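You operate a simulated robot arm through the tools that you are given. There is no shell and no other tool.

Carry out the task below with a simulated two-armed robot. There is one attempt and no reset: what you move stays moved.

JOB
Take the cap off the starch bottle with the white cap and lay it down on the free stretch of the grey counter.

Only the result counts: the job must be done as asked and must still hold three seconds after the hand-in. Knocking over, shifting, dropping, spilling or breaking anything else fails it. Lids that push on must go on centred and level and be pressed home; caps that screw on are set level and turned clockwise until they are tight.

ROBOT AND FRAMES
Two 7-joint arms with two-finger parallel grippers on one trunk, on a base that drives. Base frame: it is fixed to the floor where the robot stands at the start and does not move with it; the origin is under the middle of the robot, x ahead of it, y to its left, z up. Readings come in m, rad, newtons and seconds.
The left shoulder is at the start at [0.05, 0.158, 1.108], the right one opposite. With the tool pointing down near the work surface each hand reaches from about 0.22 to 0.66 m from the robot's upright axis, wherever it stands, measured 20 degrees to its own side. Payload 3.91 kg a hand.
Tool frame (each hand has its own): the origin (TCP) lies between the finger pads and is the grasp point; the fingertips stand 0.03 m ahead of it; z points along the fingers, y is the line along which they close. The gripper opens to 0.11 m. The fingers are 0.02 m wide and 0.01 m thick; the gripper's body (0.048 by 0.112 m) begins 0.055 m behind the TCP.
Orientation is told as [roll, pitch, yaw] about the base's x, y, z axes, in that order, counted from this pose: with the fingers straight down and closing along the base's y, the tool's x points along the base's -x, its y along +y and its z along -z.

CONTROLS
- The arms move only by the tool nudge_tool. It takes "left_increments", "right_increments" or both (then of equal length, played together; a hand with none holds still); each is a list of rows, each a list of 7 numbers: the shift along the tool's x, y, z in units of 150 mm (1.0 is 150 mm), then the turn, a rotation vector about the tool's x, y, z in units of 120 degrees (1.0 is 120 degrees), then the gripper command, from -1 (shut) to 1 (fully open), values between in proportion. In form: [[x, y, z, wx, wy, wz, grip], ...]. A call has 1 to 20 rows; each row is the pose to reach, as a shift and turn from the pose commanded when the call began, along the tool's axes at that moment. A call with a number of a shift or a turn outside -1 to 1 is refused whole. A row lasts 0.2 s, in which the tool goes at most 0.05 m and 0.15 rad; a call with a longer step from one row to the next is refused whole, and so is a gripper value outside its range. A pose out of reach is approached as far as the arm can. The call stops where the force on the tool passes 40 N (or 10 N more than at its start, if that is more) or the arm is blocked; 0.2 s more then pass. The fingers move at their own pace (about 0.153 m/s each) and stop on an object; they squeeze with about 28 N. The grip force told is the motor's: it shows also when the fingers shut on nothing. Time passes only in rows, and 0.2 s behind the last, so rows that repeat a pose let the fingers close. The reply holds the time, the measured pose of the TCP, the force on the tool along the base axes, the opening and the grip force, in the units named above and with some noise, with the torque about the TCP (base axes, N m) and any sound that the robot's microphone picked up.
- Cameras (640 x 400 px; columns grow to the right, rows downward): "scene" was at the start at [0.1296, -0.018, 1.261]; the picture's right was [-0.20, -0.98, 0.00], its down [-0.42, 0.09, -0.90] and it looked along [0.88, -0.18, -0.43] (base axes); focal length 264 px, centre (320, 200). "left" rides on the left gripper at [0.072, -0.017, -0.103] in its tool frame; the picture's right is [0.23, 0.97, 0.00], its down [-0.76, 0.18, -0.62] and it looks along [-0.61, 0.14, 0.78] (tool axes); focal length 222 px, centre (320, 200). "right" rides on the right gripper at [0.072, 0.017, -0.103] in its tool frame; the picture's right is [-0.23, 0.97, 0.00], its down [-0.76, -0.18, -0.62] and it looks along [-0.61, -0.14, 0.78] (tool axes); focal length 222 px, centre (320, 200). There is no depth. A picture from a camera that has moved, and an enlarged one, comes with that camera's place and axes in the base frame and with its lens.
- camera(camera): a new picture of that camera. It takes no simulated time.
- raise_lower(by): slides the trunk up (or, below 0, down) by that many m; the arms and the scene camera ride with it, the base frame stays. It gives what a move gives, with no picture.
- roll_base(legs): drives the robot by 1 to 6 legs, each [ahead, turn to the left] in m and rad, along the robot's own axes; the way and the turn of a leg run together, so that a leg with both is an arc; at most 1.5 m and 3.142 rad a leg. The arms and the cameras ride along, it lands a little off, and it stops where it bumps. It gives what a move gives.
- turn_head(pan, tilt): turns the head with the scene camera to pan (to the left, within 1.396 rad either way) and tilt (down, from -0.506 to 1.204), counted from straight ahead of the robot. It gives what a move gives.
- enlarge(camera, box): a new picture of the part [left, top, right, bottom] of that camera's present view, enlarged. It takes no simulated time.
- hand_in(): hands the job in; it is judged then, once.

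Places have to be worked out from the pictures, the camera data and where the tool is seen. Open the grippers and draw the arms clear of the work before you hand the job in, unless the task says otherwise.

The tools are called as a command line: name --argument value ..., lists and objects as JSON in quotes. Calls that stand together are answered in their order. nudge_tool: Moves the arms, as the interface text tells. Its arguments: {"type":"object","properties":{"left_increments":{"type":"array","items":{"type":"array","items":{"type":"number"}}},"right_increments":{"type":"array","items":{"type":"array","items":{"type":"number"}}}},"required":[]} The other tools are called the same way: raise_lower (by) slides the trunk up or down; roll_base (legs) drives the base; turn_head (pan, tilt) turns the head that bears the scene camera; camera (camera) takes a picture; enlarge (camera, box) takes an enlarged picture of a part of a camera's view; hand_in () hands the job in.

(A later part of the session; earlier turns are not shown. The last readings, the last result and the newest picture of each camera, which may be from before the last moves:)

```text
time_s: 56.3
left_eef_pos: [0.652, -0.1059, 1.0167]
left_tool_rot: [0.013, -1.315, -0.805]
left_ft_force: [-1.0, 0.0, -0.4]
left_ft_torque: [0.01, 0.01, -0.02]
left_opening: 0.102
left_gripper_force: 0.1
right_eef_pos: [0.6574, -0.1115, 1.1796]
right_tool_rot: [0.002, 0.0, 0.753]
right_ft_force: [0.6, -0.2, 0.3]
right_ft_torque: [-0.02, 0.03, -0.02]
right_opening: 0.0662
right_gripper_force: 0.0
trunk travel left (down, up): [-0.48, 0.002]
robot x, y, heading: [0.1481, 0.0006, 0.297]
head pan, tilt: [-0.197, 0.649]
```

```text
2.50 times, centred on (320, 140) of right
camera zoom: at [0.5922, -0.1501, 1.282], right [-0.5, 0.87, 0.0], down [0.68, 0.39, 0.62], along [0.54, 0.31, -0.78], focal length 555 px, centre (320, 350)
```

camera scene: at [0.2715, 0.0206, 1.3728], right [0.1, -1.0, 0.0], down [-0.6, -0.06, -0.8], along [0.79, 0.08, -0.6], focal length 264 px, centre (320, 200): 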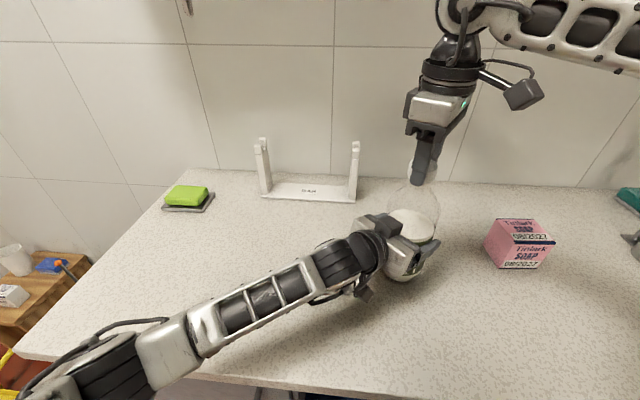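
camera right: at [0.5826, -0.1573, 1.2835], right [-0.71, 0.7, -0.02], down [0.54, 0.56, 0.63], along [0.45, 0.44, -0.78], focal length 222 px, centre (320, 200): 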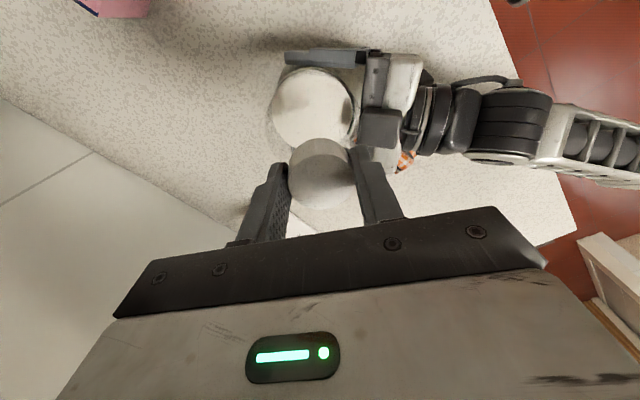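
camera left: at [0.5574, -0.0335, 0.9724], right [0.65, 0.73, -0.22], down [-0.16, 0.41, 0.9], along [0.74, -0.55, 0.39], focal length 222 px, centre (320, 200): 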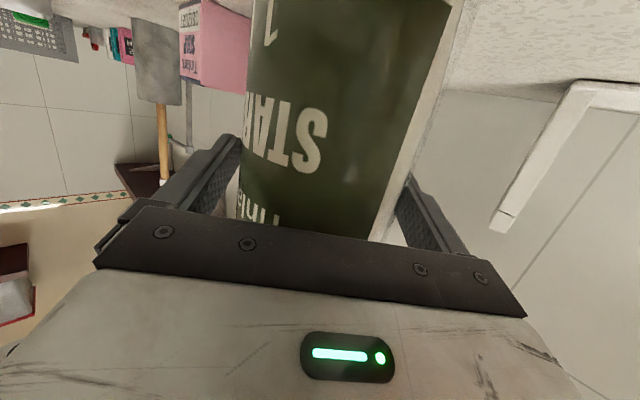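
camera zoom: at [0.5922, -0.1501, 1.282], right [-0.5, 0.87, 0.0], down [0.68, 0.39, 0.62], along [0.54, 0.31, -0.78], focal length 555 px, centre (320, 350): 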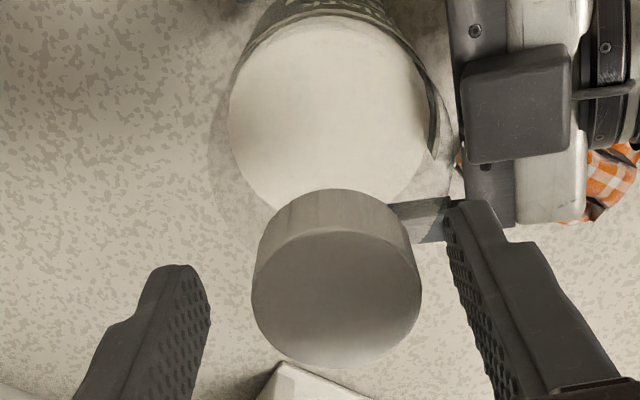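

The bottle stands flat again, moved only about 4 mm; the cap centre is now near (0.6535, -0.109). I close the left hand on it again, while the open right hand re-centres and turns back clockwise around the cap to yaw -1.1.

nudge_tool --left_increments '[[0, 0, 0, 0, 0, 0, 0.75], [0, 0, 0, 0, 0, 0, 0.7], [0, 0, 0, 0, 0, 0, 0.65], [0, 0, 0, 0, 0, 0, 0.62], [0, 0, 0, 0, 0, 0, 0.6], [0, 0, 0, 0, 0, 0, 0.5], [0, 0, 0, 0, 0, 0, -1], [0, 0, 0, 0, 0, 0, -1]]'

nudge_tool --right_increments '[[0.0073, 0.029, 0, 0, 0, 0, 0.2], [0.0073, 0.029, 0, 0, 0, 0.063, 0.2], [0.0073, 0.029, 0, 0, 0, 0.126, 0.2], [0.0073, 0.029, 0, 0, 0, 0.189, 0.2], [0.0073, 0.029, 0, 0, 0, 0.252, 0.2], [0.0073, 0.029, 0, 0, 0, 0.315, 0.2], [0.0073, 0.029, 0, 0, 0, 0.378, 0.2], [0.0073, 0.029, 0, 0, 0, 0.441, 0.2], [0.0073, 0.029, 0, 0, 0, 0.504, 0.2], [0.0073, 0.029, 0, 0, 0, 0.567, 0.2], [0.0073, 0.029, 0, 0, 0, 0.63, 0.2], [0.0073, 0.029, 0, 0, 0, 0.693, 0.2], [0.0073, 0.029, 0, 0, 0, 0.756, 0.2], [0.0073, 0.029, 0, 0, 0, 0.819, 0.2], [0.0073, 0.029, 0, 0, 0, 0.882, 0.2], [0.0073, 0.029, 0, 0, 0, 0.882, 0.2]]'

enlarge --camera "right" --box '[240, 60, 400, 220]'

enlarge --camera "scene" --box '[340, 110, 500, 310]'

```text
time_s: 58.1
left_eef_pos: [0.6531, -0.1054, 1.0171]
left_tool_rot: [0.013, -1.315, -0.805]
left_ft_force: [1.7, 1.2, 0.7]
left_ft_torque: [0.01, 0.04, 0.02]
left_opening: 0.0882
left_gripper_force: 27.9
right_eef_pos: [0.6576, -0.1124, 1.1778]
right_tool_rot: [0.003, 0.001, 0.75]
right_ft_force: [-0.3, 0.3, 0.4]
right_ft_torque: [0.02, -0.01, 0.03]
right_opening: 0.0658
right_gripper_force: 0.0
trunk travel left (down, up): [-0.48, 0.002]
robot x, y, heading: [0.1465, -0.003, 0.296]
head pan, tilt: [-0.197, 0.649]
```

```text
time_s: 61.5
left_eef_pos: [0.6526, -0.1064, 1.0162]
left_tool_rot: [0.013, -1.315, -0.804]
left_ft_force: [3.3, 2.3, 2.2]
left_ft_torque: [0.04, -0.01, 0.02]
left_opening: 0.0882
left_gripper_force: 28.1
right_eef_pos: [0.6539, -0.1085, 1.178]
right_tool_rot: [0.001, 0.002, -1.099]
right_ft_force: [0.7, 0.3, -0.2]
right_ft_torque: [0.01, -0.04, -0.02]
right_opening: 0.0662
right_gripper_force: 0.1
trunk travel left (down, up): [-0.48, 0.002]
robot x, y, heading: [0.146, 0.0, 0.295]
head pan, tilt: [-0.197, 0.649]
```

```text
2.50 times, centred on (320, 140) of right
camera zoom: at [0.6353, -0.0378, 1.282], right [0.97, 0.24, 0.0], down [0.19, -0.76, 0.62], along [0.15, -0.6, -0.78], focal length 555 px, centre (320, 350)
```

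zoom: 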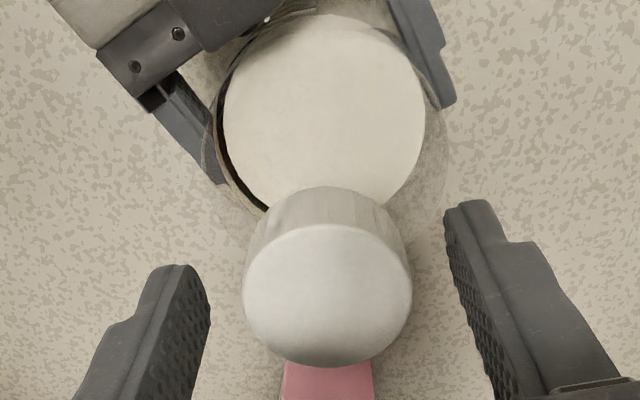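

```text
2.00 times, centred on (420, 210) of scene
camera zoom: at [0.2727, 0.0205, 1.3728], right [0.1, -1.0, 0.0], down [-0.6, -0.06, -0.8], along [0.79, 0.08, -0.6], focal length 527 px, centre (120, 180)
```

zoom: 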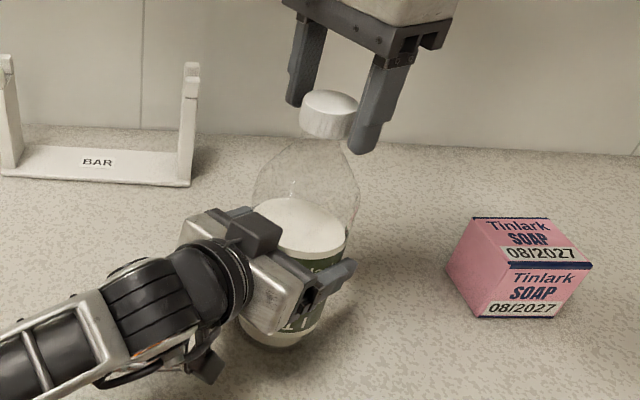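

The cap is about 2 mm off along the closing line now. I correct, then close the right gripper gradually again.

nudge_tool --right_increments '[[0.007, 0.015, 0, 0, 0, 0, 0.1], [0.007, 0.015, 0, 0, 0, 0, -0.1], [0.007, 0.015, 0, 0, 0, 0, -0.18], [0.007, 0.015, 0, 0, 0, 0, -0.25], [0.007, 0.015, 0, 0, 0, 0, -0.35], [0.007, 0.015, 0, 0, 0, 0, -1], [0.007, 0.015, 0, 0, 0, 0, -1]]'

enlarge --camera "right" --box '[240, 60, 400, 220]'

```text
time_s: 63.1
left_eef_pos: [0.6524, -0.105, 1.0163]
left_tool_rot: [0.011, -1.314, -0.8]
left_ft_force: [5.5, 0.9, 1.0]
left_ft_torque: [-0.25, 0.17, 0.05]
left_opening: 0.0881
left_gripper_force: 28.4
right_eef_pos: [0.6553, -0.1071, 1.1786]
right_tool_rot: [0.001, 0.002, -1.096]
right_ft_force: [-3.8, -0.8, 0.1]
right_ft_torque: [-0.06, 0.06, -0.02]
right_opening: 0.0389
right_gripper_force: 27.4
trunk travel left (down, up): [-0.48, 0.002]
robot x, y, heading: [0.1468, 0.0005, 0.3]
head pan, tilt: [-0.197, 0.649]
```

```text
2.50 times, centred on (320, 140) of right
camera zoom: at [0.6364, -0.036, 1.2814], right [0.97, 0.24, 0.0], down [0.19, -0.76, 0.62], along [0.15, -0.6, -0.78], focal length 555 px, centre (320, 350)
```

zoom: 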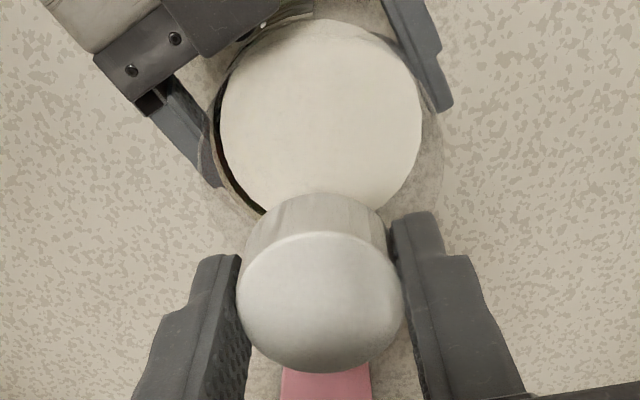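

The grip reads 38.9 mm, slightly less than before. I check the cap's attitude from the scene camera.

enlarge --camera "scene" --box '[395, 135, 445, 175]'

enlarge --camera "scene" --box '[380, 120, 480, 200]'

```text
10.00 times, centred on (420, 155) of scene
camera zoom: at [0.2726, 0.0203, 1.3728], right [0.1, -1.0, 0.0], down [-0.6, -0.06, -0.8], along [0.79, 0.08, -0.6], focal length 2635 px, centre (-680, 650)
```

zoom: 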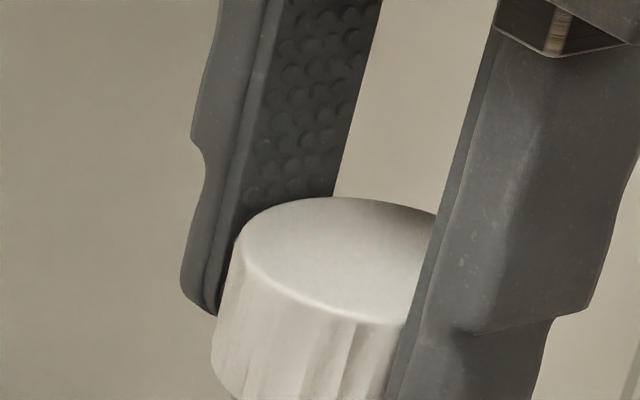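

```text
5.00 times, centred on (430, 160) of scene
camera zoom: at [0.2726, 0.0203, 1.3728], right [0.1, -1.0, 0.0], down [-0.6, -0.06, -0.8], along [0.79, 0.08, -0.6], focal length 1318 px, centre (-230, 400)
```

zoom: 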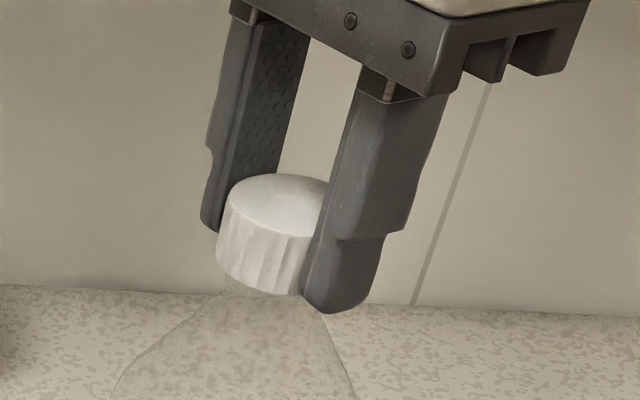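

The cap looks level and gripped. I turn counter-clockwise by 48° with a gentle lift and then check side forces.

nudge_tool --right_increments '[[0.001, -0.0024, 0, 0, 0, -0.05, -1], [0.001, -0.0024, -0.001, 0, 0, -0.1, -1], [0.001, -0.0024, -0.001, 0, 0, -0.15, -1], [0.001, -0.0024, -0.001, 0, 0, -0.2, -1], [0.001, -0.0024, -0.002, 0, 0, -0.25, -1], [0.001, -0.0024, -0.002, 0, 0, -0.3, -1], [0.001, -0.0024, -0.003, 0, 0, -0.35, -1], [0.001, -0.0024, -0.003, 0, 0, -0.4, -1]]'

enlarge --camera "right" --box '[240, 60, 400, 220]'

enlarge --camera "scene" --box '[340, 110, 500, 310]'

```text
time_s: 64.9
left_eef_pos: [0.6535, -0.1059, 1.0162]
left_tool_rot: [0.009, -1.312, -0.8]
left_ft_force: [3.1, 8.0, 1.5]
left_ft_torque: [-1.04, 0.34, 0.01]
left_opening: 0.0881
left_gripper_force: 28.1
right_eef_pos: [0.6538, -0.1075, 1.1791]
right_tool_rot: [0.001, 0.001, -0.254]
right_ft_force: [-3.4, -9.5, -1.1]
right_ft_torque: [-0.21, 0.03, 0.0]
right_opening: 0.0388
right_gripper_force: 28.2
trunk travel left (down, up): [-0.48, 0.002]
robot x, y, heading: [0.1495, -0.0016, 0.295]
head pan, tilt: [-0.197, 0.649]
```

```text
2.50 times, centred on (320, 140) of right
camera zoom: at [0.5881, -0.0739, 1.2825], right [0.47, 0.88, 0.0], down [0.69, -0.36, 0.62], along [0.55, -0.29, -0.78], focal length 555 px, centre (320, 350)
```

zoom: 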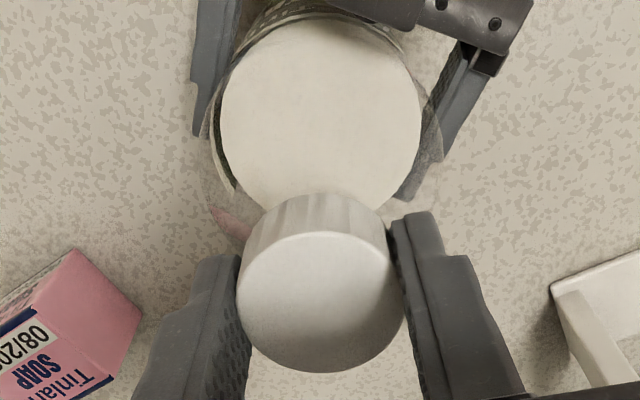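

```text
2.00 times, centred on (420, 210) of scene
camera zoom: at [0.2723, 0.0201, 1.3728], right [0.1, -1.0, 0.0], down [-0.6, -0.06, -0.8], along [0.79, 0.08, -0.6], focal length 527 px, centre (120, 180)
```

zoom: 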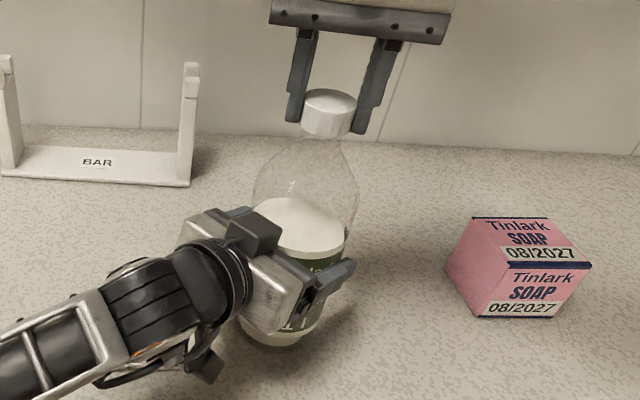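

Axial torque still about zero; I shift 0.9 mm toward -y to ease the side force and turn another 48°.

nudge_tool --right_increments '[[0.0005, -0.0063, 0, 0, 0, -0.05, -1], [0.0005, -0.0063, -0.001, 0, 0, -0.1, -1], [0.0005, -0.0063, -0.001, 0, 0, -0.15, -1], [0.0005, -0.0063, -0.001, 0, 0, -0.2, -1], [0.0005, -0.0063, -0.002, 0, 0, -0.25, -1], [0.0005, -0.0063, -0.002, 0, 0, -0.3, -1], [0.0005, -0.0063, -0.003, 0, 0, -0.35, -1], [0.0005, -0.0063, -0.003, 0, 0, -0.4, -1]]'

enlarge --camera "scene" --box '[340, 110, 500, 310]'

enlarge --camera "scene" --box '[380, 120, 480, 200]'

```text
time_s: 66.7
left_eef_pos: [0.6524, -0.1053, 1.016]
left_tool_rot: [0.013, -1.312, -0.804]
left_ft_force: [4.0, 11.8, 1.7]
left_ft_torque: [-1.23, 0.52, 0.08]
left_opening: 0.0884
left_gripper_force: 27.7
right_eef_pos: [0.654, -0.108, 1.1792]
right_tool_rot: [0.002, 0.0, 0.583]
right_ft_force: [-4.9, -11.7, -0.4]
right_ft_torque: [-0.37, 0.17, -0.01]
right_opening: 0.039
right_gripper_force: 28.1
trunk travel left (down, up): [-0.48, 0.002]
robot x, y, heading: [0.1496, 0.0033, 0.3]
head pan, tilt: [-0.197, 0.649]
```

```text
2.00 times, centred on (420, 210) of scene
camera zoom: at [0.2723, 0.0201, 1.3728], right [0.1, -1.0, 0.0], down [-0.6, -0.06, -0.8], along [0.79, 0.08, -0.6], focal length 527 px, centre (120, 180)
```

zoom: 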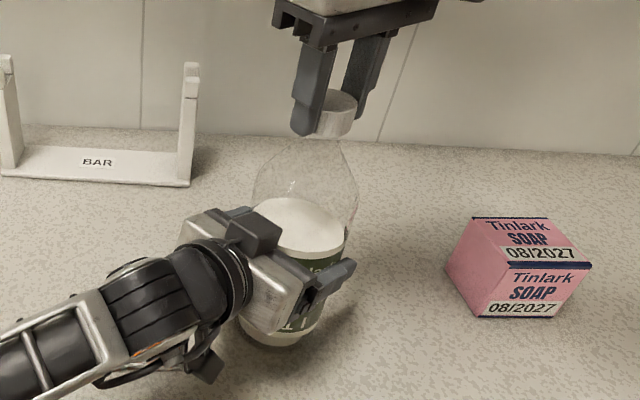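

```text
5.00 times, centred on (430, 160) of scene
camera zoom: at [0.2723, 0.0201, 1.3728], right [0.1, -1.0, 0.0], down [-0.6, -0.06, -0.8], along [0.79, 0.08, -0.6], focal length 1318 px, centre (-230, 400)
```

zoom: 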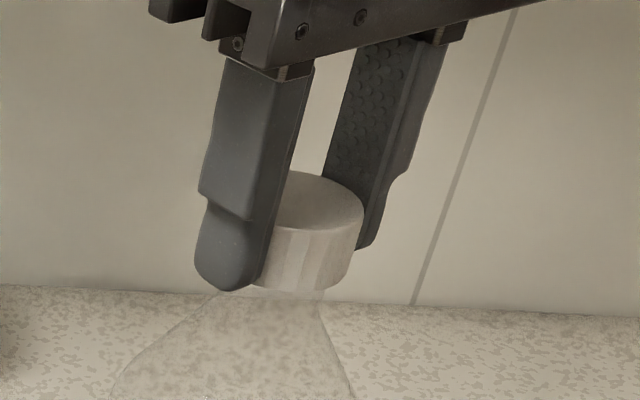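

About 180° net has been unscrewed. I try a gentle 2 mm lift to see whether the cap is free yet.

nudge_tool --right_increments '[[0, -0.006, -0.005, 0, 0, 0, -1], [0, -0.006, -0.01, 0, 0, 0, -1], [0, -0.006, -0.013, 0, 0, 0, -1]]'

```text
time_s: 67.5
left_eef_pos: [0.6526, -0.1063, 1.0171]
left_tool_rot: [0.015, -1.314, -0.808]
left_ft_force: [6.8, 5.2, 3.8]
left_ft_torque: [-0.09, 1.06, 0.0]
left_opening: 0.0883
left_gripper_force: 27.9
right_eef_pos: [0.6538, -0.1101, 1.1801]
right_tool_rot: [0.004, 0.002, 0.581]
right_ft_force: [-7.6, -3.3, -7.0]
right_ft_torque: [-0.1, 0.12, 0.0]
right_opening: 0.0388
right_gripper_force: 28.0
trunk travel left (down, up): [-0.48, 0.002]
robot x, y, heading: [0.1483, 0.0012, 0.299]
head pan, tilt: [-0.197, 0.649]
```

The lift met 7 N, so it is still threaded. I lower back, open, turn the hand back clockwise around the cap, and check centring for the next stroke.

nudge_tool --right_increments '[[0.003, 0.003, 0.006, 0, 0, 0, -1], [0.003, 0.003, 0.011, 0, 0, 0, -1], [0.003, 0.003, 0.011, 0, 0, 0, -0.1], [0.003, 0.003, 0.011, 0, 0, 0, 0.2], [0.003, 0.003, 0.011, 0, 0, 0, 0.2], [0.003, 0.003, 0.011, 0, 0, 0.065, 0.2], [0.003, 0.003, 0.011, 0, 0, 0.13, 0.2], [0.003, 0.003, 0.011, 0, 0, 0.195, 0.2], [0.003, 0.003, 0.011, 0, 0, 0.26, 0.2], [0.003, 0.003, 0.011, 0, 0, 0.325, 0.2], [0.003, 0.003, 0.011, 0, 0, 0.39, 0.2], [0.003, 0.003, 0.011, 0, 0, 0.455, 0.2], [0.003, 0.003, 0.011, 0, 0, 0.52, 0.2], [0.003, 0.003, 0.011, 0, 0, 0.585, 0.2], [0.003, 0.003, 0.011, 0, 0, 0.65, 0.2], [0.003, 0.003, 0.011, 0, 0, 0.715, 0.2], [0.003, 0.003, 0.011, 0, 0, 0.78, 0.2], [0.003, 0.003, 0.011, 0, 0, 0.8, 0.2], [0.003, 0.003, 0.011, 0, 0, 0.8, 0.2]]'

enlarge --camera "right" --box '[240, 60, 400, 220]'

enlarge --camera "scene" --box '[380, 120, 480, 200]'

```text
time_s: 71.5
left_eef_pos: [0.653, -0.1063, 1.0166]
left_tool_rot: [0.014, -1.313, -0.808]
left_ft_force: [-2.0, -2.3, -0.6]
left_ft_torque: [0.08, 0.05, 0.03]
left_opening: 0.0884
left_gripper_force: 28.2
right_eef_pos: [0.6526, -0.1087, 1.18]
right_tool_rot: [0.0, 0.002, -1.098]
right_ft_force: [-0.6, -0.7, 0.0]
right_ft_torque: [0.0, -0.03, 0.02]
right_opening: 0.0662
right_gripper_force: 0.0
trunk travel left (down, up): [-0.48, 0.002]
robot x, y, heading: [0.1444, -0.002, 0.293]
head pan, tilt: [-0.197, 0.649]
```

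```text
2.50 times, centred on (320, 140) of right
camera zoom: at [0.6349, -0.0374, 1.2833], right [0.97, 0.24, 0.0], down [0.19, -0.76, 0.62], along [0.15, -0.6, -0.78], focal length 555 px, centre (320, 350)
```

zoom: 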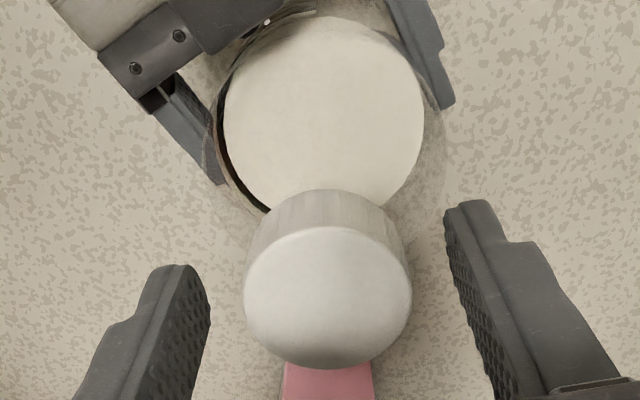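

```text
5.00 times, centred on (430, 160) of scene
camera zoom: at [0.2724, 0.02, 1.3728], right [0.1, -1.0, 0.0], down [-0.6, -0.06, -0.8], along [0.79, 0.08, -0.6], focal length 1318 px, centre (-230, 400)
```

zoom: 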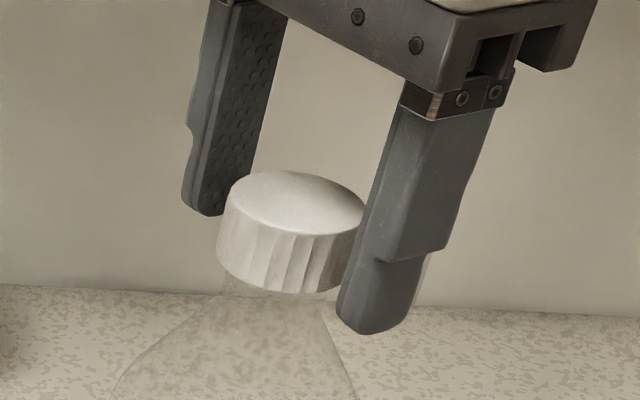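

Same slight offset as before; I correct, re-grip, and then run another 96° counter-clockwise stroke with a small compensating drift and lift.

nudge_tool --right_increments '[[0.008, 0.011, 0, 0, 0, 0, 0.1], [0.008, 0.011, 0, 0, 0, 0, -0.1], [0.008, 0.011, 0, 0, 0, 0, -0.18], [0.008, 0.011, 0, 0, 0, 0, -0.25], [0.008, 0.011, 0, 0, 0, 0, -0.35], [0.008, 0.011, 0, 0, 0, 0, -1], [0.008, 0.011, 0, 0, 0, 0, -1]]'

nudge_tool --right_increments '[[0, 0, 0, 0, 0, -0.05, -1], [-0.001, -0.001, -0.001, 0, 0, -0.1, -1], [-0.001, -0.001, -0.001, 0, 0, -0.15, -1], [-0.002, -0.002, -0.002, 0, 0, -0.2, -1], [-0.002, -0.002, -0.002, 0, 0, -0.25, -1], [-0.003, -0.003, -0.003, 0, 0, -0.3, -1], [-0.003, -0.003, -0.003, 0, 0, -0.35, -1], [-0.004, -0.004, -0.004, 0, 0, -0.4, -1], [-0.004, -0.004, -0.004, 0, 0, -0.45, -1], [-0.005, -0.005, -0.005, 0, 0, -0.5, -1], [-0.005, -0.005, -0.005, 0, 0, -0.55, -1], [-0.006, -0.006, -0.006, 0, 0, -0.6, -1], [-0.006, -0.006, -0.006, 0, 0, -0.65, -1], [-0.006, -0.006, -0.007, 0, 0, -0.7, -1], [-0.006, -0.006, -0.007, 0, 0, -0.75, -1], [-0.006, -0.006, -0.008, 0, 0, -0.8, -1]]'

enlarge --camera "scene" --box '[340, 110, 500, 310]'

```text
time_s: 73.1
left_eef_pos: [0.6526, -0.1055, 1.017]
left_tool_rot: [0.012, -1.312, -0.804]
left_ft_force: [-1.1, -2.2, 0.3]
left_ft_torque: [-0.06, 0.08, 0.02]
left_opening: 0.088
left_gripper_force: 27.8
right_eef_pos: [0.6546, -0.1076, 1.1788]
right_tool_rot: [0.001, 0.002, -1.096]
right_ft_force: [-0.2, -0.3, -0.2]
right_ft_torque: [0.02, -0.01, -0.03]
right_opening: 0.0397
right_gripper_force: 28.3
trunk travel left (down, up): [-0.48, 0.002]
robot x, y, heading: [0.1522, -0.0006, 0.294]
head pan, tilt: [-0.197, 0.649]
```

```text
time_s: 76.5
left_eef_pos: [0.6529, -0.1055, 1.0175]
left_tool_rot: [0.017, -1.313, -0.808]
left_ft_force: [5.7, 2.6, 0.6]
left_ft_torque: [-0.73, 0.43, 0.05]
left_opening: 0.0885
left_gripper_force: 27.2
right_eef_pos: [0.6543, -0.108, 1.1806]
right_tool_rot: [0.001, -0.001, 0.582]
right_ft_force: [-5.5, -4.3, -1.1]
right_ft_torque: [-0.06, 0.11, -0.07]
right_opening: 0.0395
right_gripper_force: 28.3
trunk travel left (down, up): [-0.48, 0.002]
robot x, y, heading: [0.1481, 0.0007, 0.294]
head pan, tilt: [-0.197, 0.649]
```

```text
2.00 times, centred on (420, 210) of scene
camera zoom: at [0.2726, 0.0201, 1.3728], right [0.1, -1.0, 0.0], down [-0.6, -0.06, -0.8], along [0.79, 0.08, -0.6], focal length 527 px, centre (120, 180)
```

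zoom: 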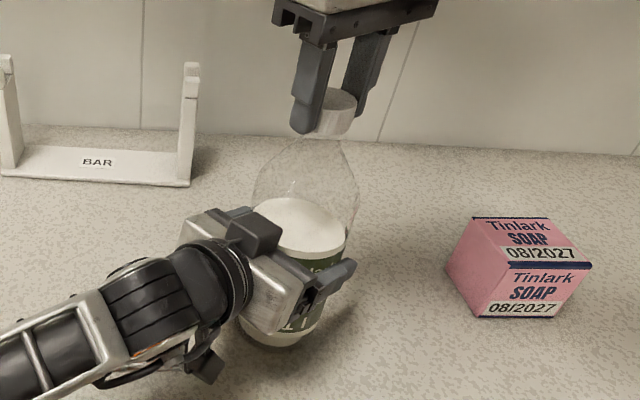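

Forces stay low; about 278° net unscrewed. I test a gentle 2 mm lift again.

nudge_tool --right_increments '[[0.001, -0.002, -0.005, 0, 0, 0, -1], [0.002, -0.003, -0.01, 0, 0, 0, -1], [0.002, -0.003, -0.013, 0, 0, 0, -1]]'

enlarge --camera "scene" --box '[380, 120, 480, 200]'

```text
time_s: 77.3
left_eef_pos: [0.652, -0.1051, 1.0174]
left_tool_rot: [0.017, -1.316, -0.809]
left_ft_force: [3.2, 3.4, -0.4]
left_ft_torque: [-0.32, 0.01, 0.09]
left_opening: 0.0883
left_gripper_force: 28.0
right_eef_pos: [0.6559, -0.1082, 1.1834]
right_tool_rot: [0.001, -0.002, 0.58]
right_ft_force: [-2.0, -2.1, -0.9]
right_ft_torque: [-0.02, 0.03, -0.02]
right_opening: 0.0393
right_gripper_force: 27.8
trunk travel left (down, up): [-0.48, 0.002]
robot x, y, heading: [0.1503, -0.0008, 0.301]
head pan, tilt: [-0.197, 0.649]
```

```text
5.00 times, centred on (430, 160) of scene
camera zoom: at [0.2727, 0.0204, 1.3728], right [0.1, -1.0, 0.0], down [-0.6, -0.06, -0.8], along [0.79, 0.08, -0.6], focal length 1318 px, centre (-230, 400)
```

zoom: 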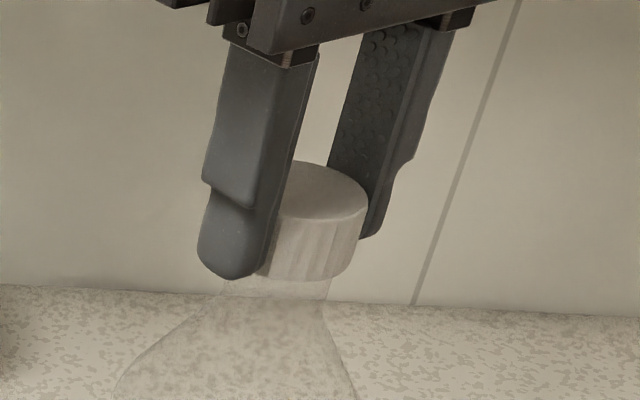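

No resistance now: the cap comes up freely. I continue lifting straight up 20 mm slowly.

nudge_tool --right_increments '[[0, 0, -0.015, 0, 0, 0, -1], [0, 0, -0.03, 0, 0, 0, -1], [0, 0, -0.05, 0, 0, 0, -1], [0, 0, -0.075, 0, 0, 0, -1], [0, 0, -0.1, 0, 0, 0, -1], [0, 0, -0.13, 0, 0, 0, -1]]'

enlarge --camera "scene" --box '[380, 120, 480, 200]'

```text
time_s: 78.7
left_eef_pos: [0.6527, -0.107, 1.0194]
left_tool_rot: [0.002, -1.322, -0.799]
left_ft_force: [1.5, -1.0, 12.1]
left_ft_torque: [0.21, 0.77, -0.01]
left_opening: 0.0884
left_gripper_force: 27.9
right_eef_pos: [0.6534, -0.1085, 1.1998]
right_tool_rot: [0.001, 0.005, 0.581]
right_ft_force: [-2.6, 0.9, -19.8]
right_ft_torque: [0.06, -0.35, 0.03]
right_opening: 0.0391
right_gripper_force: 28.0
trunk travel left (down, up): [-0.48, 0.002]
robot x, y, heading: [0.1489, -0.0026, 0.295]
head pan, tilt: [-0.197, 0.649]
```

```text
5.00 times, centred on (430, 160) of scene
camera zoom: at [0.273, 0.0201, 1.3726], right [0.1, -1.0, 0.0], down [-0.6, -0.06, -0.8], along [0.79, 0.08, -0.6], focal length 1318 px, centre (-230, 400)
```

zoom: 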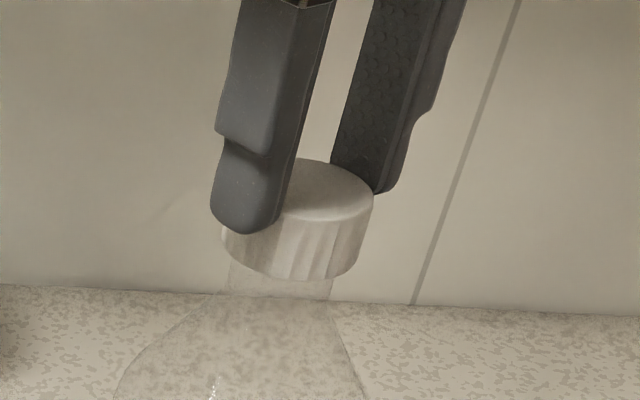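

The fingers slipped up along the cap and it is still held (20 N), so more turns are needed. I ease down, then open and go back down around the cap, turning the hand back clockwise.

nudge_tool --right_increments '[[0, 0, 0.015, 0, 0, 0, -1], [0, 0, 0.03, 0, 0, 0, -1], [0, 0, 0.03, 0, 0, 0, -0.1], [0, 0, 0.03, 0, 0, 0, 0.2], [0, 0, 0.05, 0, 0, 0, 0.2], [0, 0, 0.07, 0, 0, 0.05, 0.2], [0, 0, 0.09, 0, 0, 0.11, 0.2], [0, 0, 0.11, 0, 0, 0.17, 0.2], [0, 0, 0.12, 0, 0, 0.23, 0.2], [0, 0, 0.12, 0, 0, 0.3, 0.2], [0, 0, 0.12, 0, 0, 0.37, 0.2], [0, 0, 0.12, 0, 0, 0.44, 0.2], [0, 0, 0.12, 0, 0, 0.51, 0.2], [0, 0, 0.12, 0, 0, 0.58, 0.2], [0, 0, 0.12, 0, 0, 0.65, 0.2], [0, 0, 0.12, 0, 0, 0.72, 0.2], [0, 0, 0.12, 0, 0, 0.79, 0.2], [0, 0, 0.12, 0, 0, 0.8, 0.2], [0, 0, 0.12, 0, 0, 0.8, 0.2]]'

enlarge --camera "right" --box '[240, 60, 400, 220]'

enlarge --camera "scene" --box '[380, 120, 480, 200]'

enlarge --camera "scene" --box '[340, 110, 500, 310]'

```text
time_s: 82.7
left_eef_pos: [0.6512, -0.1047, 1.016]
left_tool_rot: [0.013, -1.313, -0.803]
left_ft_force: [-2.0, 0.8, -1.5]
left_ft_torque: [0.1, 0.27, 0.02]
left_opening: 0.0882
left_gripper_force: 28.3
right_eef_pos: [0.6543, -0.1085, 1.1844]
right_tool_rot: [0.0, 0.002, -1.096]
right_ft_force: [0.5, -0.1, 0.2]
right_ft_torque: [0.02, -0.02, 0.01]
right_opening: 0.0658
right_gripper_force: 0.1
trunk travel left (down, up): [-0.48, 0.002]
robot x, y, heading: [0.1477, -0.0036, 0.297]
head pan, tilt: [-0.197, 0.649]
```

```text
2.50 times, centred on (320, 140) of right
camera zoom: at [0.6361, -0.0375, 1.2879], right [0.97, 0.24, 0.0], down [0.19, -0.76, 0.62], along [0.15, -0.6, -0.78], focal length 555 px, centre (320, 350)
```

zoom: 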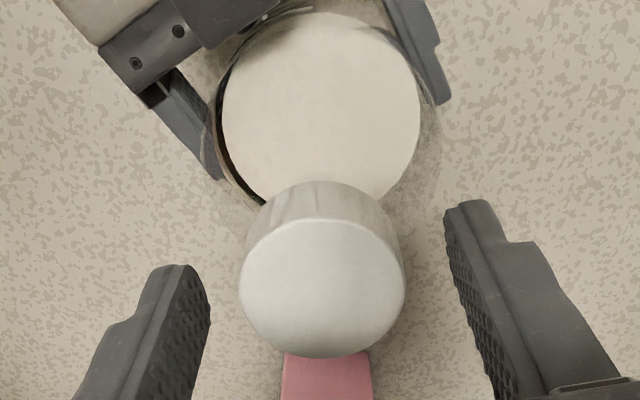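

```text
5.00 times, centred on (430, 160) of scene
camera zoom: at [0.2723, 0.0204, 1.3728], right [0.1, -1.0, 0.0], down [-0.6, -0.06, -0.8], along [0.79, 0.08, -0.6], focal length 1318 px, centre (-230, 400)
```

zoom: 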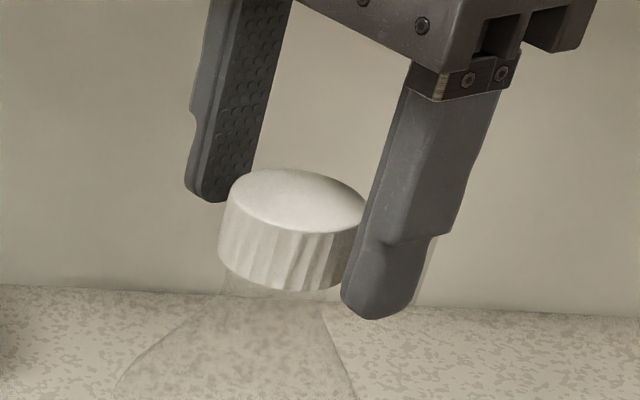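

```text
2.00 times, centred on (420, 210) of scene
camera zoom: at [0.2723, 0.0204, 1.3728], right [0.1, -1.0, 0.0], down [-0.6, -0.06, -0.8], along [0.79, 0.08, -0.6], focal length 527 px, centre (120, 180)
```

zoom: 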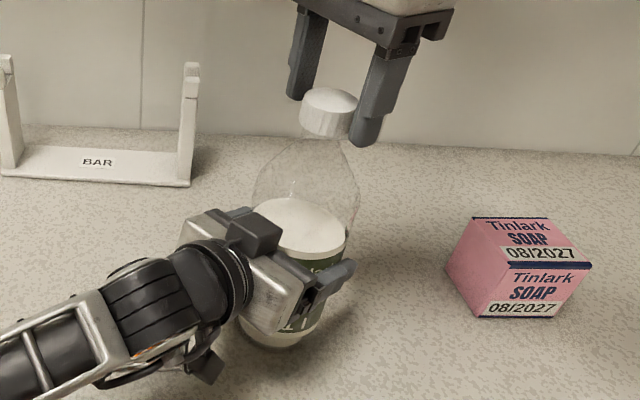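

The cap has risen a little. I lower the fingers 4 mm for better overlap, re-grip, and make another 96° counter-clockwise stroke.

nudge_tool --right_increments '[[0.008, 0.007, 0.015, 0, 0, 0, 0.1], [0.008, 0.007, 0.027, 0, 0, 0, -0.1], [0.008, 0.007, 0.027, 0, 0, 0, -0.18], [0.008, 0.007, 0.027, 0, 0, 0, -0.25], [0.008, 0.007, 0.027, 0, 0, 0, -0.35], [0.008, 0.007, 0.027, 0, 0, 0, -1], [0.008, 0.007, 0.027, 0, 0, 0, -1]]'

nudge_tool --right_increments '[[0, 0, 0, 0, 0, -0.05, -1], [-0.001, -0.001, -0.001, 0, 0, -0.1, -1], [-0.001, -0.001, -0.001, 0, 0, -0.15, -1], [-0.002, -0.002, -0.002, 0, 0, -0.2, -1], [-0.002, -0.002, -0.002, 0, 0, -0.25, -1], [-0.003, -0.003, -0.003, 0, 0, -0.3, -1], [-0.003, -0.003, -0.003, 0, 0, -0.35, -1], [-0.004, -0.004, -0.004, 0, 0, -0.4, -1], [-0.004, -0.004, -0.004, 0, 0, -0.45, -1], [-0.005, -0.005, -0.005, 0, 0, -0.5, -1], [-0.005, -0.005, -0.005, 0, 0, -0.55, -1], [-0.006, -0.006, -0.006, 0, 0, -0.6, -1], [-0.006, -0.006, -0.006, 0, 0, -0.65, -1], [-0.006, -0.006, -0.007, 0, 0, -0.7, -1], [-0.006, -0.006, -0.007, 0, 0, -0.75, -1], [-0.006, -0.006, -0.008, 0, 0, -0.8, -1]]'

enlarge --camera "scene" --box '[380, 120, 480, 200]'

```text
time_s: 84.3
left_eef_pos: [0.653, -0.1042, 1.0156]
left_tool_rot: [0.012, -1.312, -0.802]
left_ft_force: [-1.2, 1.2, -2.4]
left_ft_torque: [-0.12, 0.26, -0.06]
left_opening: 0.0881
left_gripper_force: 28.1
right_eef_pos: [0.6546, -0.1081, 1.1794]
right_tool_rot: [0.0, 0.001, -1.095]
right_ft_force: [-1.2, -0.6, -0.1]
right_ft_torque: [0.0, 0.05, 0.0]
right_opening: 0.0399
right_gripper_force: 27.7
trunk travel left (down, up): [-0.48, 0.002]
robot x, y, heading: [0.1482, 0.0003, 0.302]
head pan, tilt: [-0.197, 0.649]
```

```text
time_s: 87.7
left_eef_pos: [0.6541, -0.1051, 1.0172]
left_tool_rot: [0.011, -1.313, -0.8]
left_ft_force: [-0.9, 6.9, -3.1]
left_ft_torque: [-0.87, 0.02, 0.43]
left_opening: 0.0883
left_gripper_force: 27.9
right_eef_pos: [0.6543, -0.1081, 1.1812]
right_tool_rot: [0.002, 0.0, 0.582]
right_ft_force: [-0.1, -7.2, -0.1]
right_ft_torque: [-0.17, 0.02, -0.39]
right_opening: 0.0394
right_gripper_force: 28.0
trunk travel left (down, up): [-0.48, 0.002]
robot x, y, heading: [0.1535, 0.0001, 0.296]
head pan, tilt: [-0.197, 0.649]
```

```text
5.00 times, centred on (430, 160) of scene
camera zoom: at [0.2727, 0.02, 1.3728], right [0.1, -1.0, 0.0], down [-0.6, -0.06, -0.8], along [0.79, 0.08, -0.6], focal length 1318 px, centre (-230, 400)
```

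zoom: 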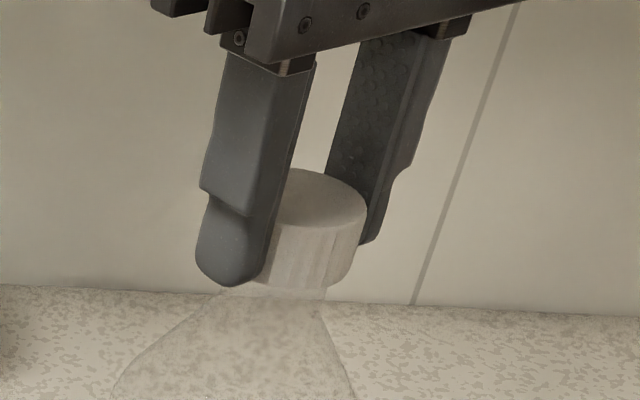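

Now there is 0.39 Nm resisting the turn after about 374° net. I try a gentle 3 mm lift to see whether the cap is free.

nudge_tool --right_increments '[[0, -0.003, -0.005, 0, 0, 0, -1], [0, -0.005, -0.01, 0, 0, 0, -1], [0, -0.005, -0.015, 0, 0, 0, -1], [0, -0.005, -0.02, 0, 0, 0, -1]]'

enlarge --camera "scene" --box '[380, 120, 480, 200]'

```text
time_s: 88.7
left_eef_pos: [0.6531, -0.1068, 1.0179]
left_tool_rot: [0.012, -1.315, -0.802]
left_ft_force: [5.3, 1.8, 5.6]
left_ft_torque: [-0.38, 0.98, 0.06]
left_opening: 0.0884
left_gripper_force: 27.8
right_eef_pos: [0.6557, -0.1085, 1.1832]
right_tool_rot: [0.004, 0.002, 0.581]
right_ft_force: [-5.8, -1.8, -13.9]
right_ft_torque: [-0.16, -0.03, -0.08]
right_opening: 0.0395
right_gripper_force: 27.9
trunk travel left (down, up): [-0.48, 0.002]
robot x, y, heading: [0.1467, -0.0009, 0.297]
head pan, tilt: [-0.197, 0.649]
```

```text
5.00 times, centred on (430, 160) of scene
camera zoom: at [0.2733, 0.0201, 1.3727], right [0.1, -1.0, 0.0], down [-0.6, -0.06, -0.8], along [0.79, 0.08, -0.61], focal length 1318 px, centre (-230, 400)
```

zoom: 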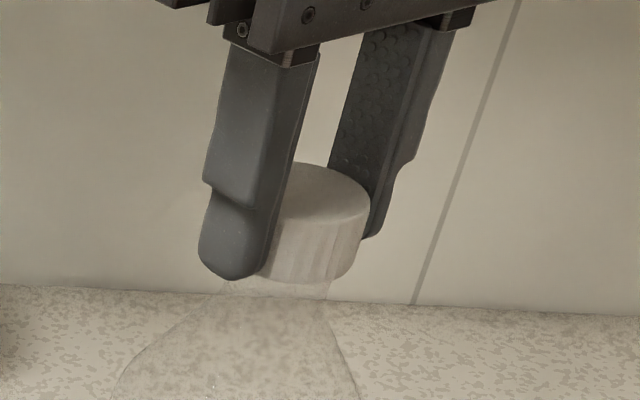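

Still threaded (14 N). I lower back, release, and turn the hand back; this time I will watch the ribs to verify that the cap really turns.

nudge_tool --right_increments '[[0, 0.002, 0.01, 0, 0, 0, -1], [0, 0.002, 0.022, 0, 0, 0, -1], [0, 0.002, 0.022, 0, 0, 0, -0.1], [0, 0.002, 0.022, 0, 0, 0, 0.2], [0, 0.002, 0.022, 0, 0, 0, 0.2], [0, 0.002, 0.022, 0, 0, 0.06, 0.2], [0, 0.002, 0.022, 0, 0, 0.12, 0.2], [0, 0.002, 0.022, 0, 0, 0.18, 0.2], [0, 0.002, 0.022, 0, 0, 0.24, 0.2], [0, 0.002, 0.022, 0, 0, 0.3, 0.2], [0, 0.002, 0.022, 0, 0, 0.37, 0.2], [0, 0.002, 0.022, 0, 0, 0.44, 0.2], [0, 0.002, 0.022, 0, 0, 0.51, 0.2], [0, 0.002, 0.022, 0, 0, 0.58, 0.2], [0, 0.002, 0.022, 0, 0, 0.65, 0.2], [0, 0.002, 0.022, 0, 0, 0.72, 0.2], [0, 0.002, 0.022, 0, 0, 0.79, 0.2], [0, 0.002, 0.022, 0, 0, 0.8, 0.2], [0, 0.002, 0.022, 0, 0, 0.8, 0.2]]'

enlarge --camera "scene" --box '[395, 140, 445, 180]'

enlarge --camera "right" --box '[240, 60, 400, 220]'

camera --camera "left"

```text
time_s: 92.7
left_eef_pos: [0.6528, -0.106, 1.0161]
left_tool_rot: [0.012, -1.311, -0.802]
left_ft_force: [-1.5, -0.7, -3.7]
left_ft_torque: [-0.22, 0.08, -0.07]
left_opening: 0.0881
left_gripper_force: 28.1
right_eef_pos: [0.6547, -0.1086, 1.1814]
right_tool_rot: [0.0, 0.0, -1.096]
right_ft_force: [0.1, -0.4, 0.2]
right_ft_torque: [-0.01, 0.03, 0.0]
right_opening: 0.0658
right_gripper_force: 0.0
trunk travel left (down, up): [-0.48, 0.002]
robot x, y, heading: [0.1496, -0.0018, 0.295]
head pan, tilt: [-0.197, 0.649]
```

```text
10.00 times, centred on (420, 160) of scene
camera zoom: at [0.2726, 0.0201, 1.3728], right [0.1, -1.0, 0.0], down [-0.6, -0.06, -0.8], along [0.79, 0.08, -0.6], focal length 2635 px, centre (-680, 600)
```

zoom: 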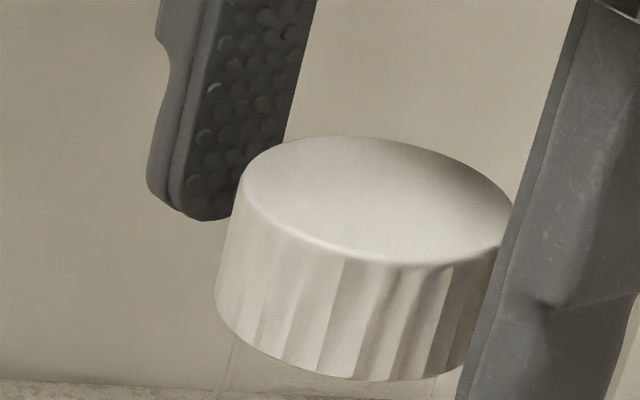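

```text
2.50 times, centred on (320, 140) of right
camera zoom: at [0.6371, -0.0381, 1.2845], right [0.97, 0.24, 0.0], down [0.19, -0.76, 0.62], along [0.15, -0.6, -0.78], focal length 555 px, centre (320, 350)
```

zoom: 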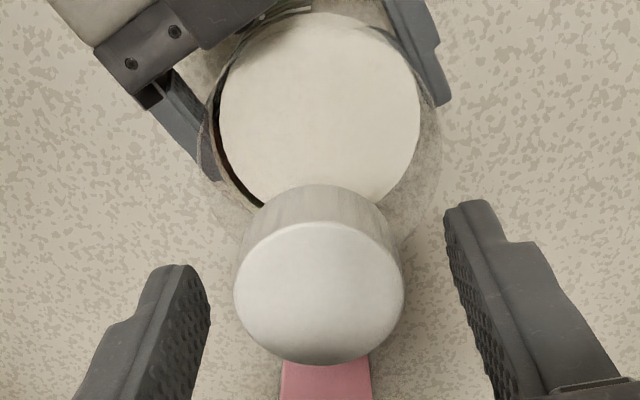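

```text
taken
camera left: at [0.5575, -0.0336, 0.9722], right [0.65, 0.73, -0.22], down [-0.16, 0.41, 0.9], along [0.74, -0.55, 0.39], focal length 222 px, centre (320, 200)
```

left: 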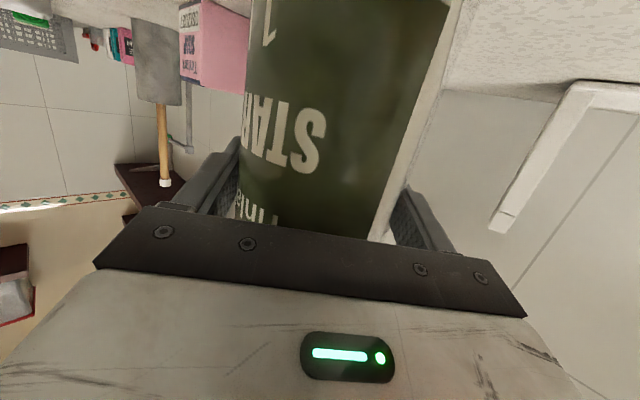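

Good reference of the ribs. I re-grip with the small correction and do another 96° counter-clockwise stroke with less forced lift.

nudge_tool --right_increments '[[0.008, 0.003, 0.01, 0, 0, 0, 0.1], [0.008, 0.003, 0.01, 0, 0, 0, -0.1], [0.008, 0.003, 0.01, 0, 0, 0, -0.18], [0.008, 0.003, 0.01, 0, 0, 0, -0.25], [0.008, 0.003, 0.01, 0, 0, 0, -0.35], [0.008, 0.003, 0.01, 0, 0, 0, -1], [0.008, 0.003, 0.01, 0, 0, 0, -1]]'

nudge_tool --right_increments '[[0, 0, 0, 0, 0, -0.05, -1], [-0.001, -0.001, 0, 0, 0, -0.1, -1], [-0.001, -0.001, -0.001, 0, 0, -0.15, -1], [-0.002, -0.002, -0.001, 0, 0, -0.2, -1], [-0.002, -0.002, -0.001, 0, 0, -0.25, -1], [-0.003, -0.003, -0.001, 0, 0, -0.3, -1], [-0.003, -0.003, -0.002, 0, 0, -0.35, -1], [-0.004, -0.004, -0.002, 0, 0, -0.4, -1]]'

enlarge --camera "scene" --box '[395, 140, 445, 180]'

nudge_tool --right_increments '[[-0.001, -0.002, 0, 0, 0, -0.05, -1], [-0.001, -0.002, 0, 0, 0, -0.1, -1], [-0.001, -0.002, -0.001, 0, 0, -0.15, -1], [-0.001, -0.003, -0.001, 0, 0, -0.2, -1], [-0.001, -0.003, -0.001, 0, 0, -0.25, -1], [-0.001, -0.003, -0.001, 0, 0, -0.3, -1], [-0.001, -0.004, -0.002, 0, 0, -0.35, -1], [-0.001, -0.004, -0.002, 0, 0, -0.4, -1]]'

enlarge --camera "scene" --box '[395, 140, 445, 180]'

```text
time_s: 94.3
left_eef_pos: [0.6523, -0.1062, 1.0161]
left_tool_rot: [0.014, -1.313, -0.802]
left_ft_force: [-1.5, -0.3, -3.9]
left_ft_torque: [-0.19, 0.23, -0.06]
left_opening: 0.0882
left_gripper_force: 28.1
right_eef_pos: [0.6558, -0.1072, 1.1797]
right_tool_rot: [0.001, 0.002, -1.098]
right_ft_force: [-0.9, 0.8, -0.3]
right_ft_torque: [0.03, 0.01, 0.0]
right_opening: 0.0401
right_gripper_force: 27.6
trunk travel left (down, up): [-0.48, 0.002]
robot x, y, heading: [0.1516, 0.0009, 0.292]
head pan, tilt: [-0.197, 0.649]
```

```text
time_s: 96.1
left_eef_pos: [0.6515, -0.1049, 1.0164]
left_tool_rot: [0.014, -1.313, -0.806]
left_ft_force: [-1.6, -1.4, -2.6]
left_ft_torque: [0.01, 0.06, 0.43]
left_opening: 0.0883
left_gripper_force: 28.2
right_eef_pos: [0.6534, -0.1089, 1.1804]
right_tool_rot: [0.002, 0.003, -0.253]
right_ft_force: [-0.2, 0.0, -0.2]
right_ft_torque: [-0.01, 0.01, -0.41]
right_opening: 0.0399
right_gripper_force: 27.9
trunk travel left (down, up): [-0.48, 0.002]
robot x, y, heading: [0.1515, -0.0017, 0.295]
head pan, tilt: [-0.197, 0.649]
```

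```text
10.00 times, centred on (420, 160) of scene
camera zoom: at [0.2728, 0.0202, 1.3728], right [0.1, -1.0, 0.0], down [-0.6, -0.06, -0.8], along [0.79, 0.08, -0.6], focal length 2635 px, centre (-680, 600)
```

zoom: 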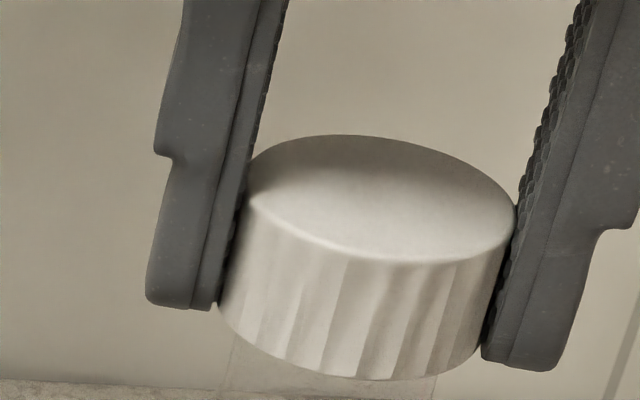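

```text
time_s: 97.9
left_eef_pos: [0.6522, -0.1067, 1.0159]
left_tool_rot: [0.011, -1.312, -0.8]
left_ft_force: [0.8, -0.1, -3.5]
left_ft_torque: [-0.21, -0.06, 0.45]
left_opening: 0.0881
left_gripper_force: 28.2
right_eef_pos: [0.654, -0.1075, 1.1791]
right_tool_rot: [0.001, 0.0, 0.582]
right_ft_force: [-1.3, -0.5, 1.1]
right_ft_torque: [-0.04, 0.01, -0.43]
right_opening: 0.0396
right_gripper_force: 27.8
trunk travel left (down, up): [-0.48, 0.002]
robot x, y, heading: [0.1492, -0.0012, 0.3]
head pan, tilt: [-0.197, 0.649]
```

```text
10.00 times, centred on (420, 160) of scene
camera zoom: at [0.2728, 0.0201, 1.3728], right [0.1, -1.0, 0.0], down [-0.6, -0.06, -0.8], along [0.79, 0.08, -0.6], focal length 2635 px, centre (-680, 600)
```

zoom: 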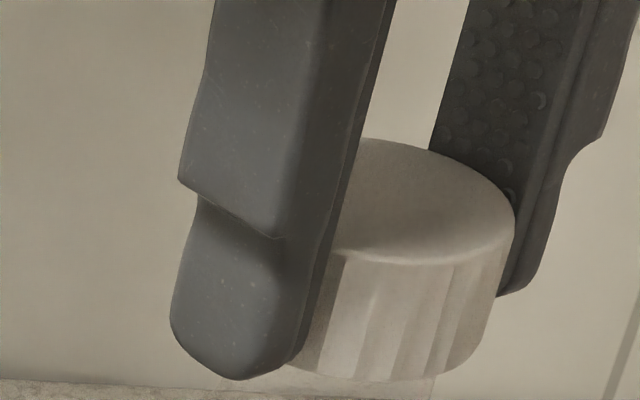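

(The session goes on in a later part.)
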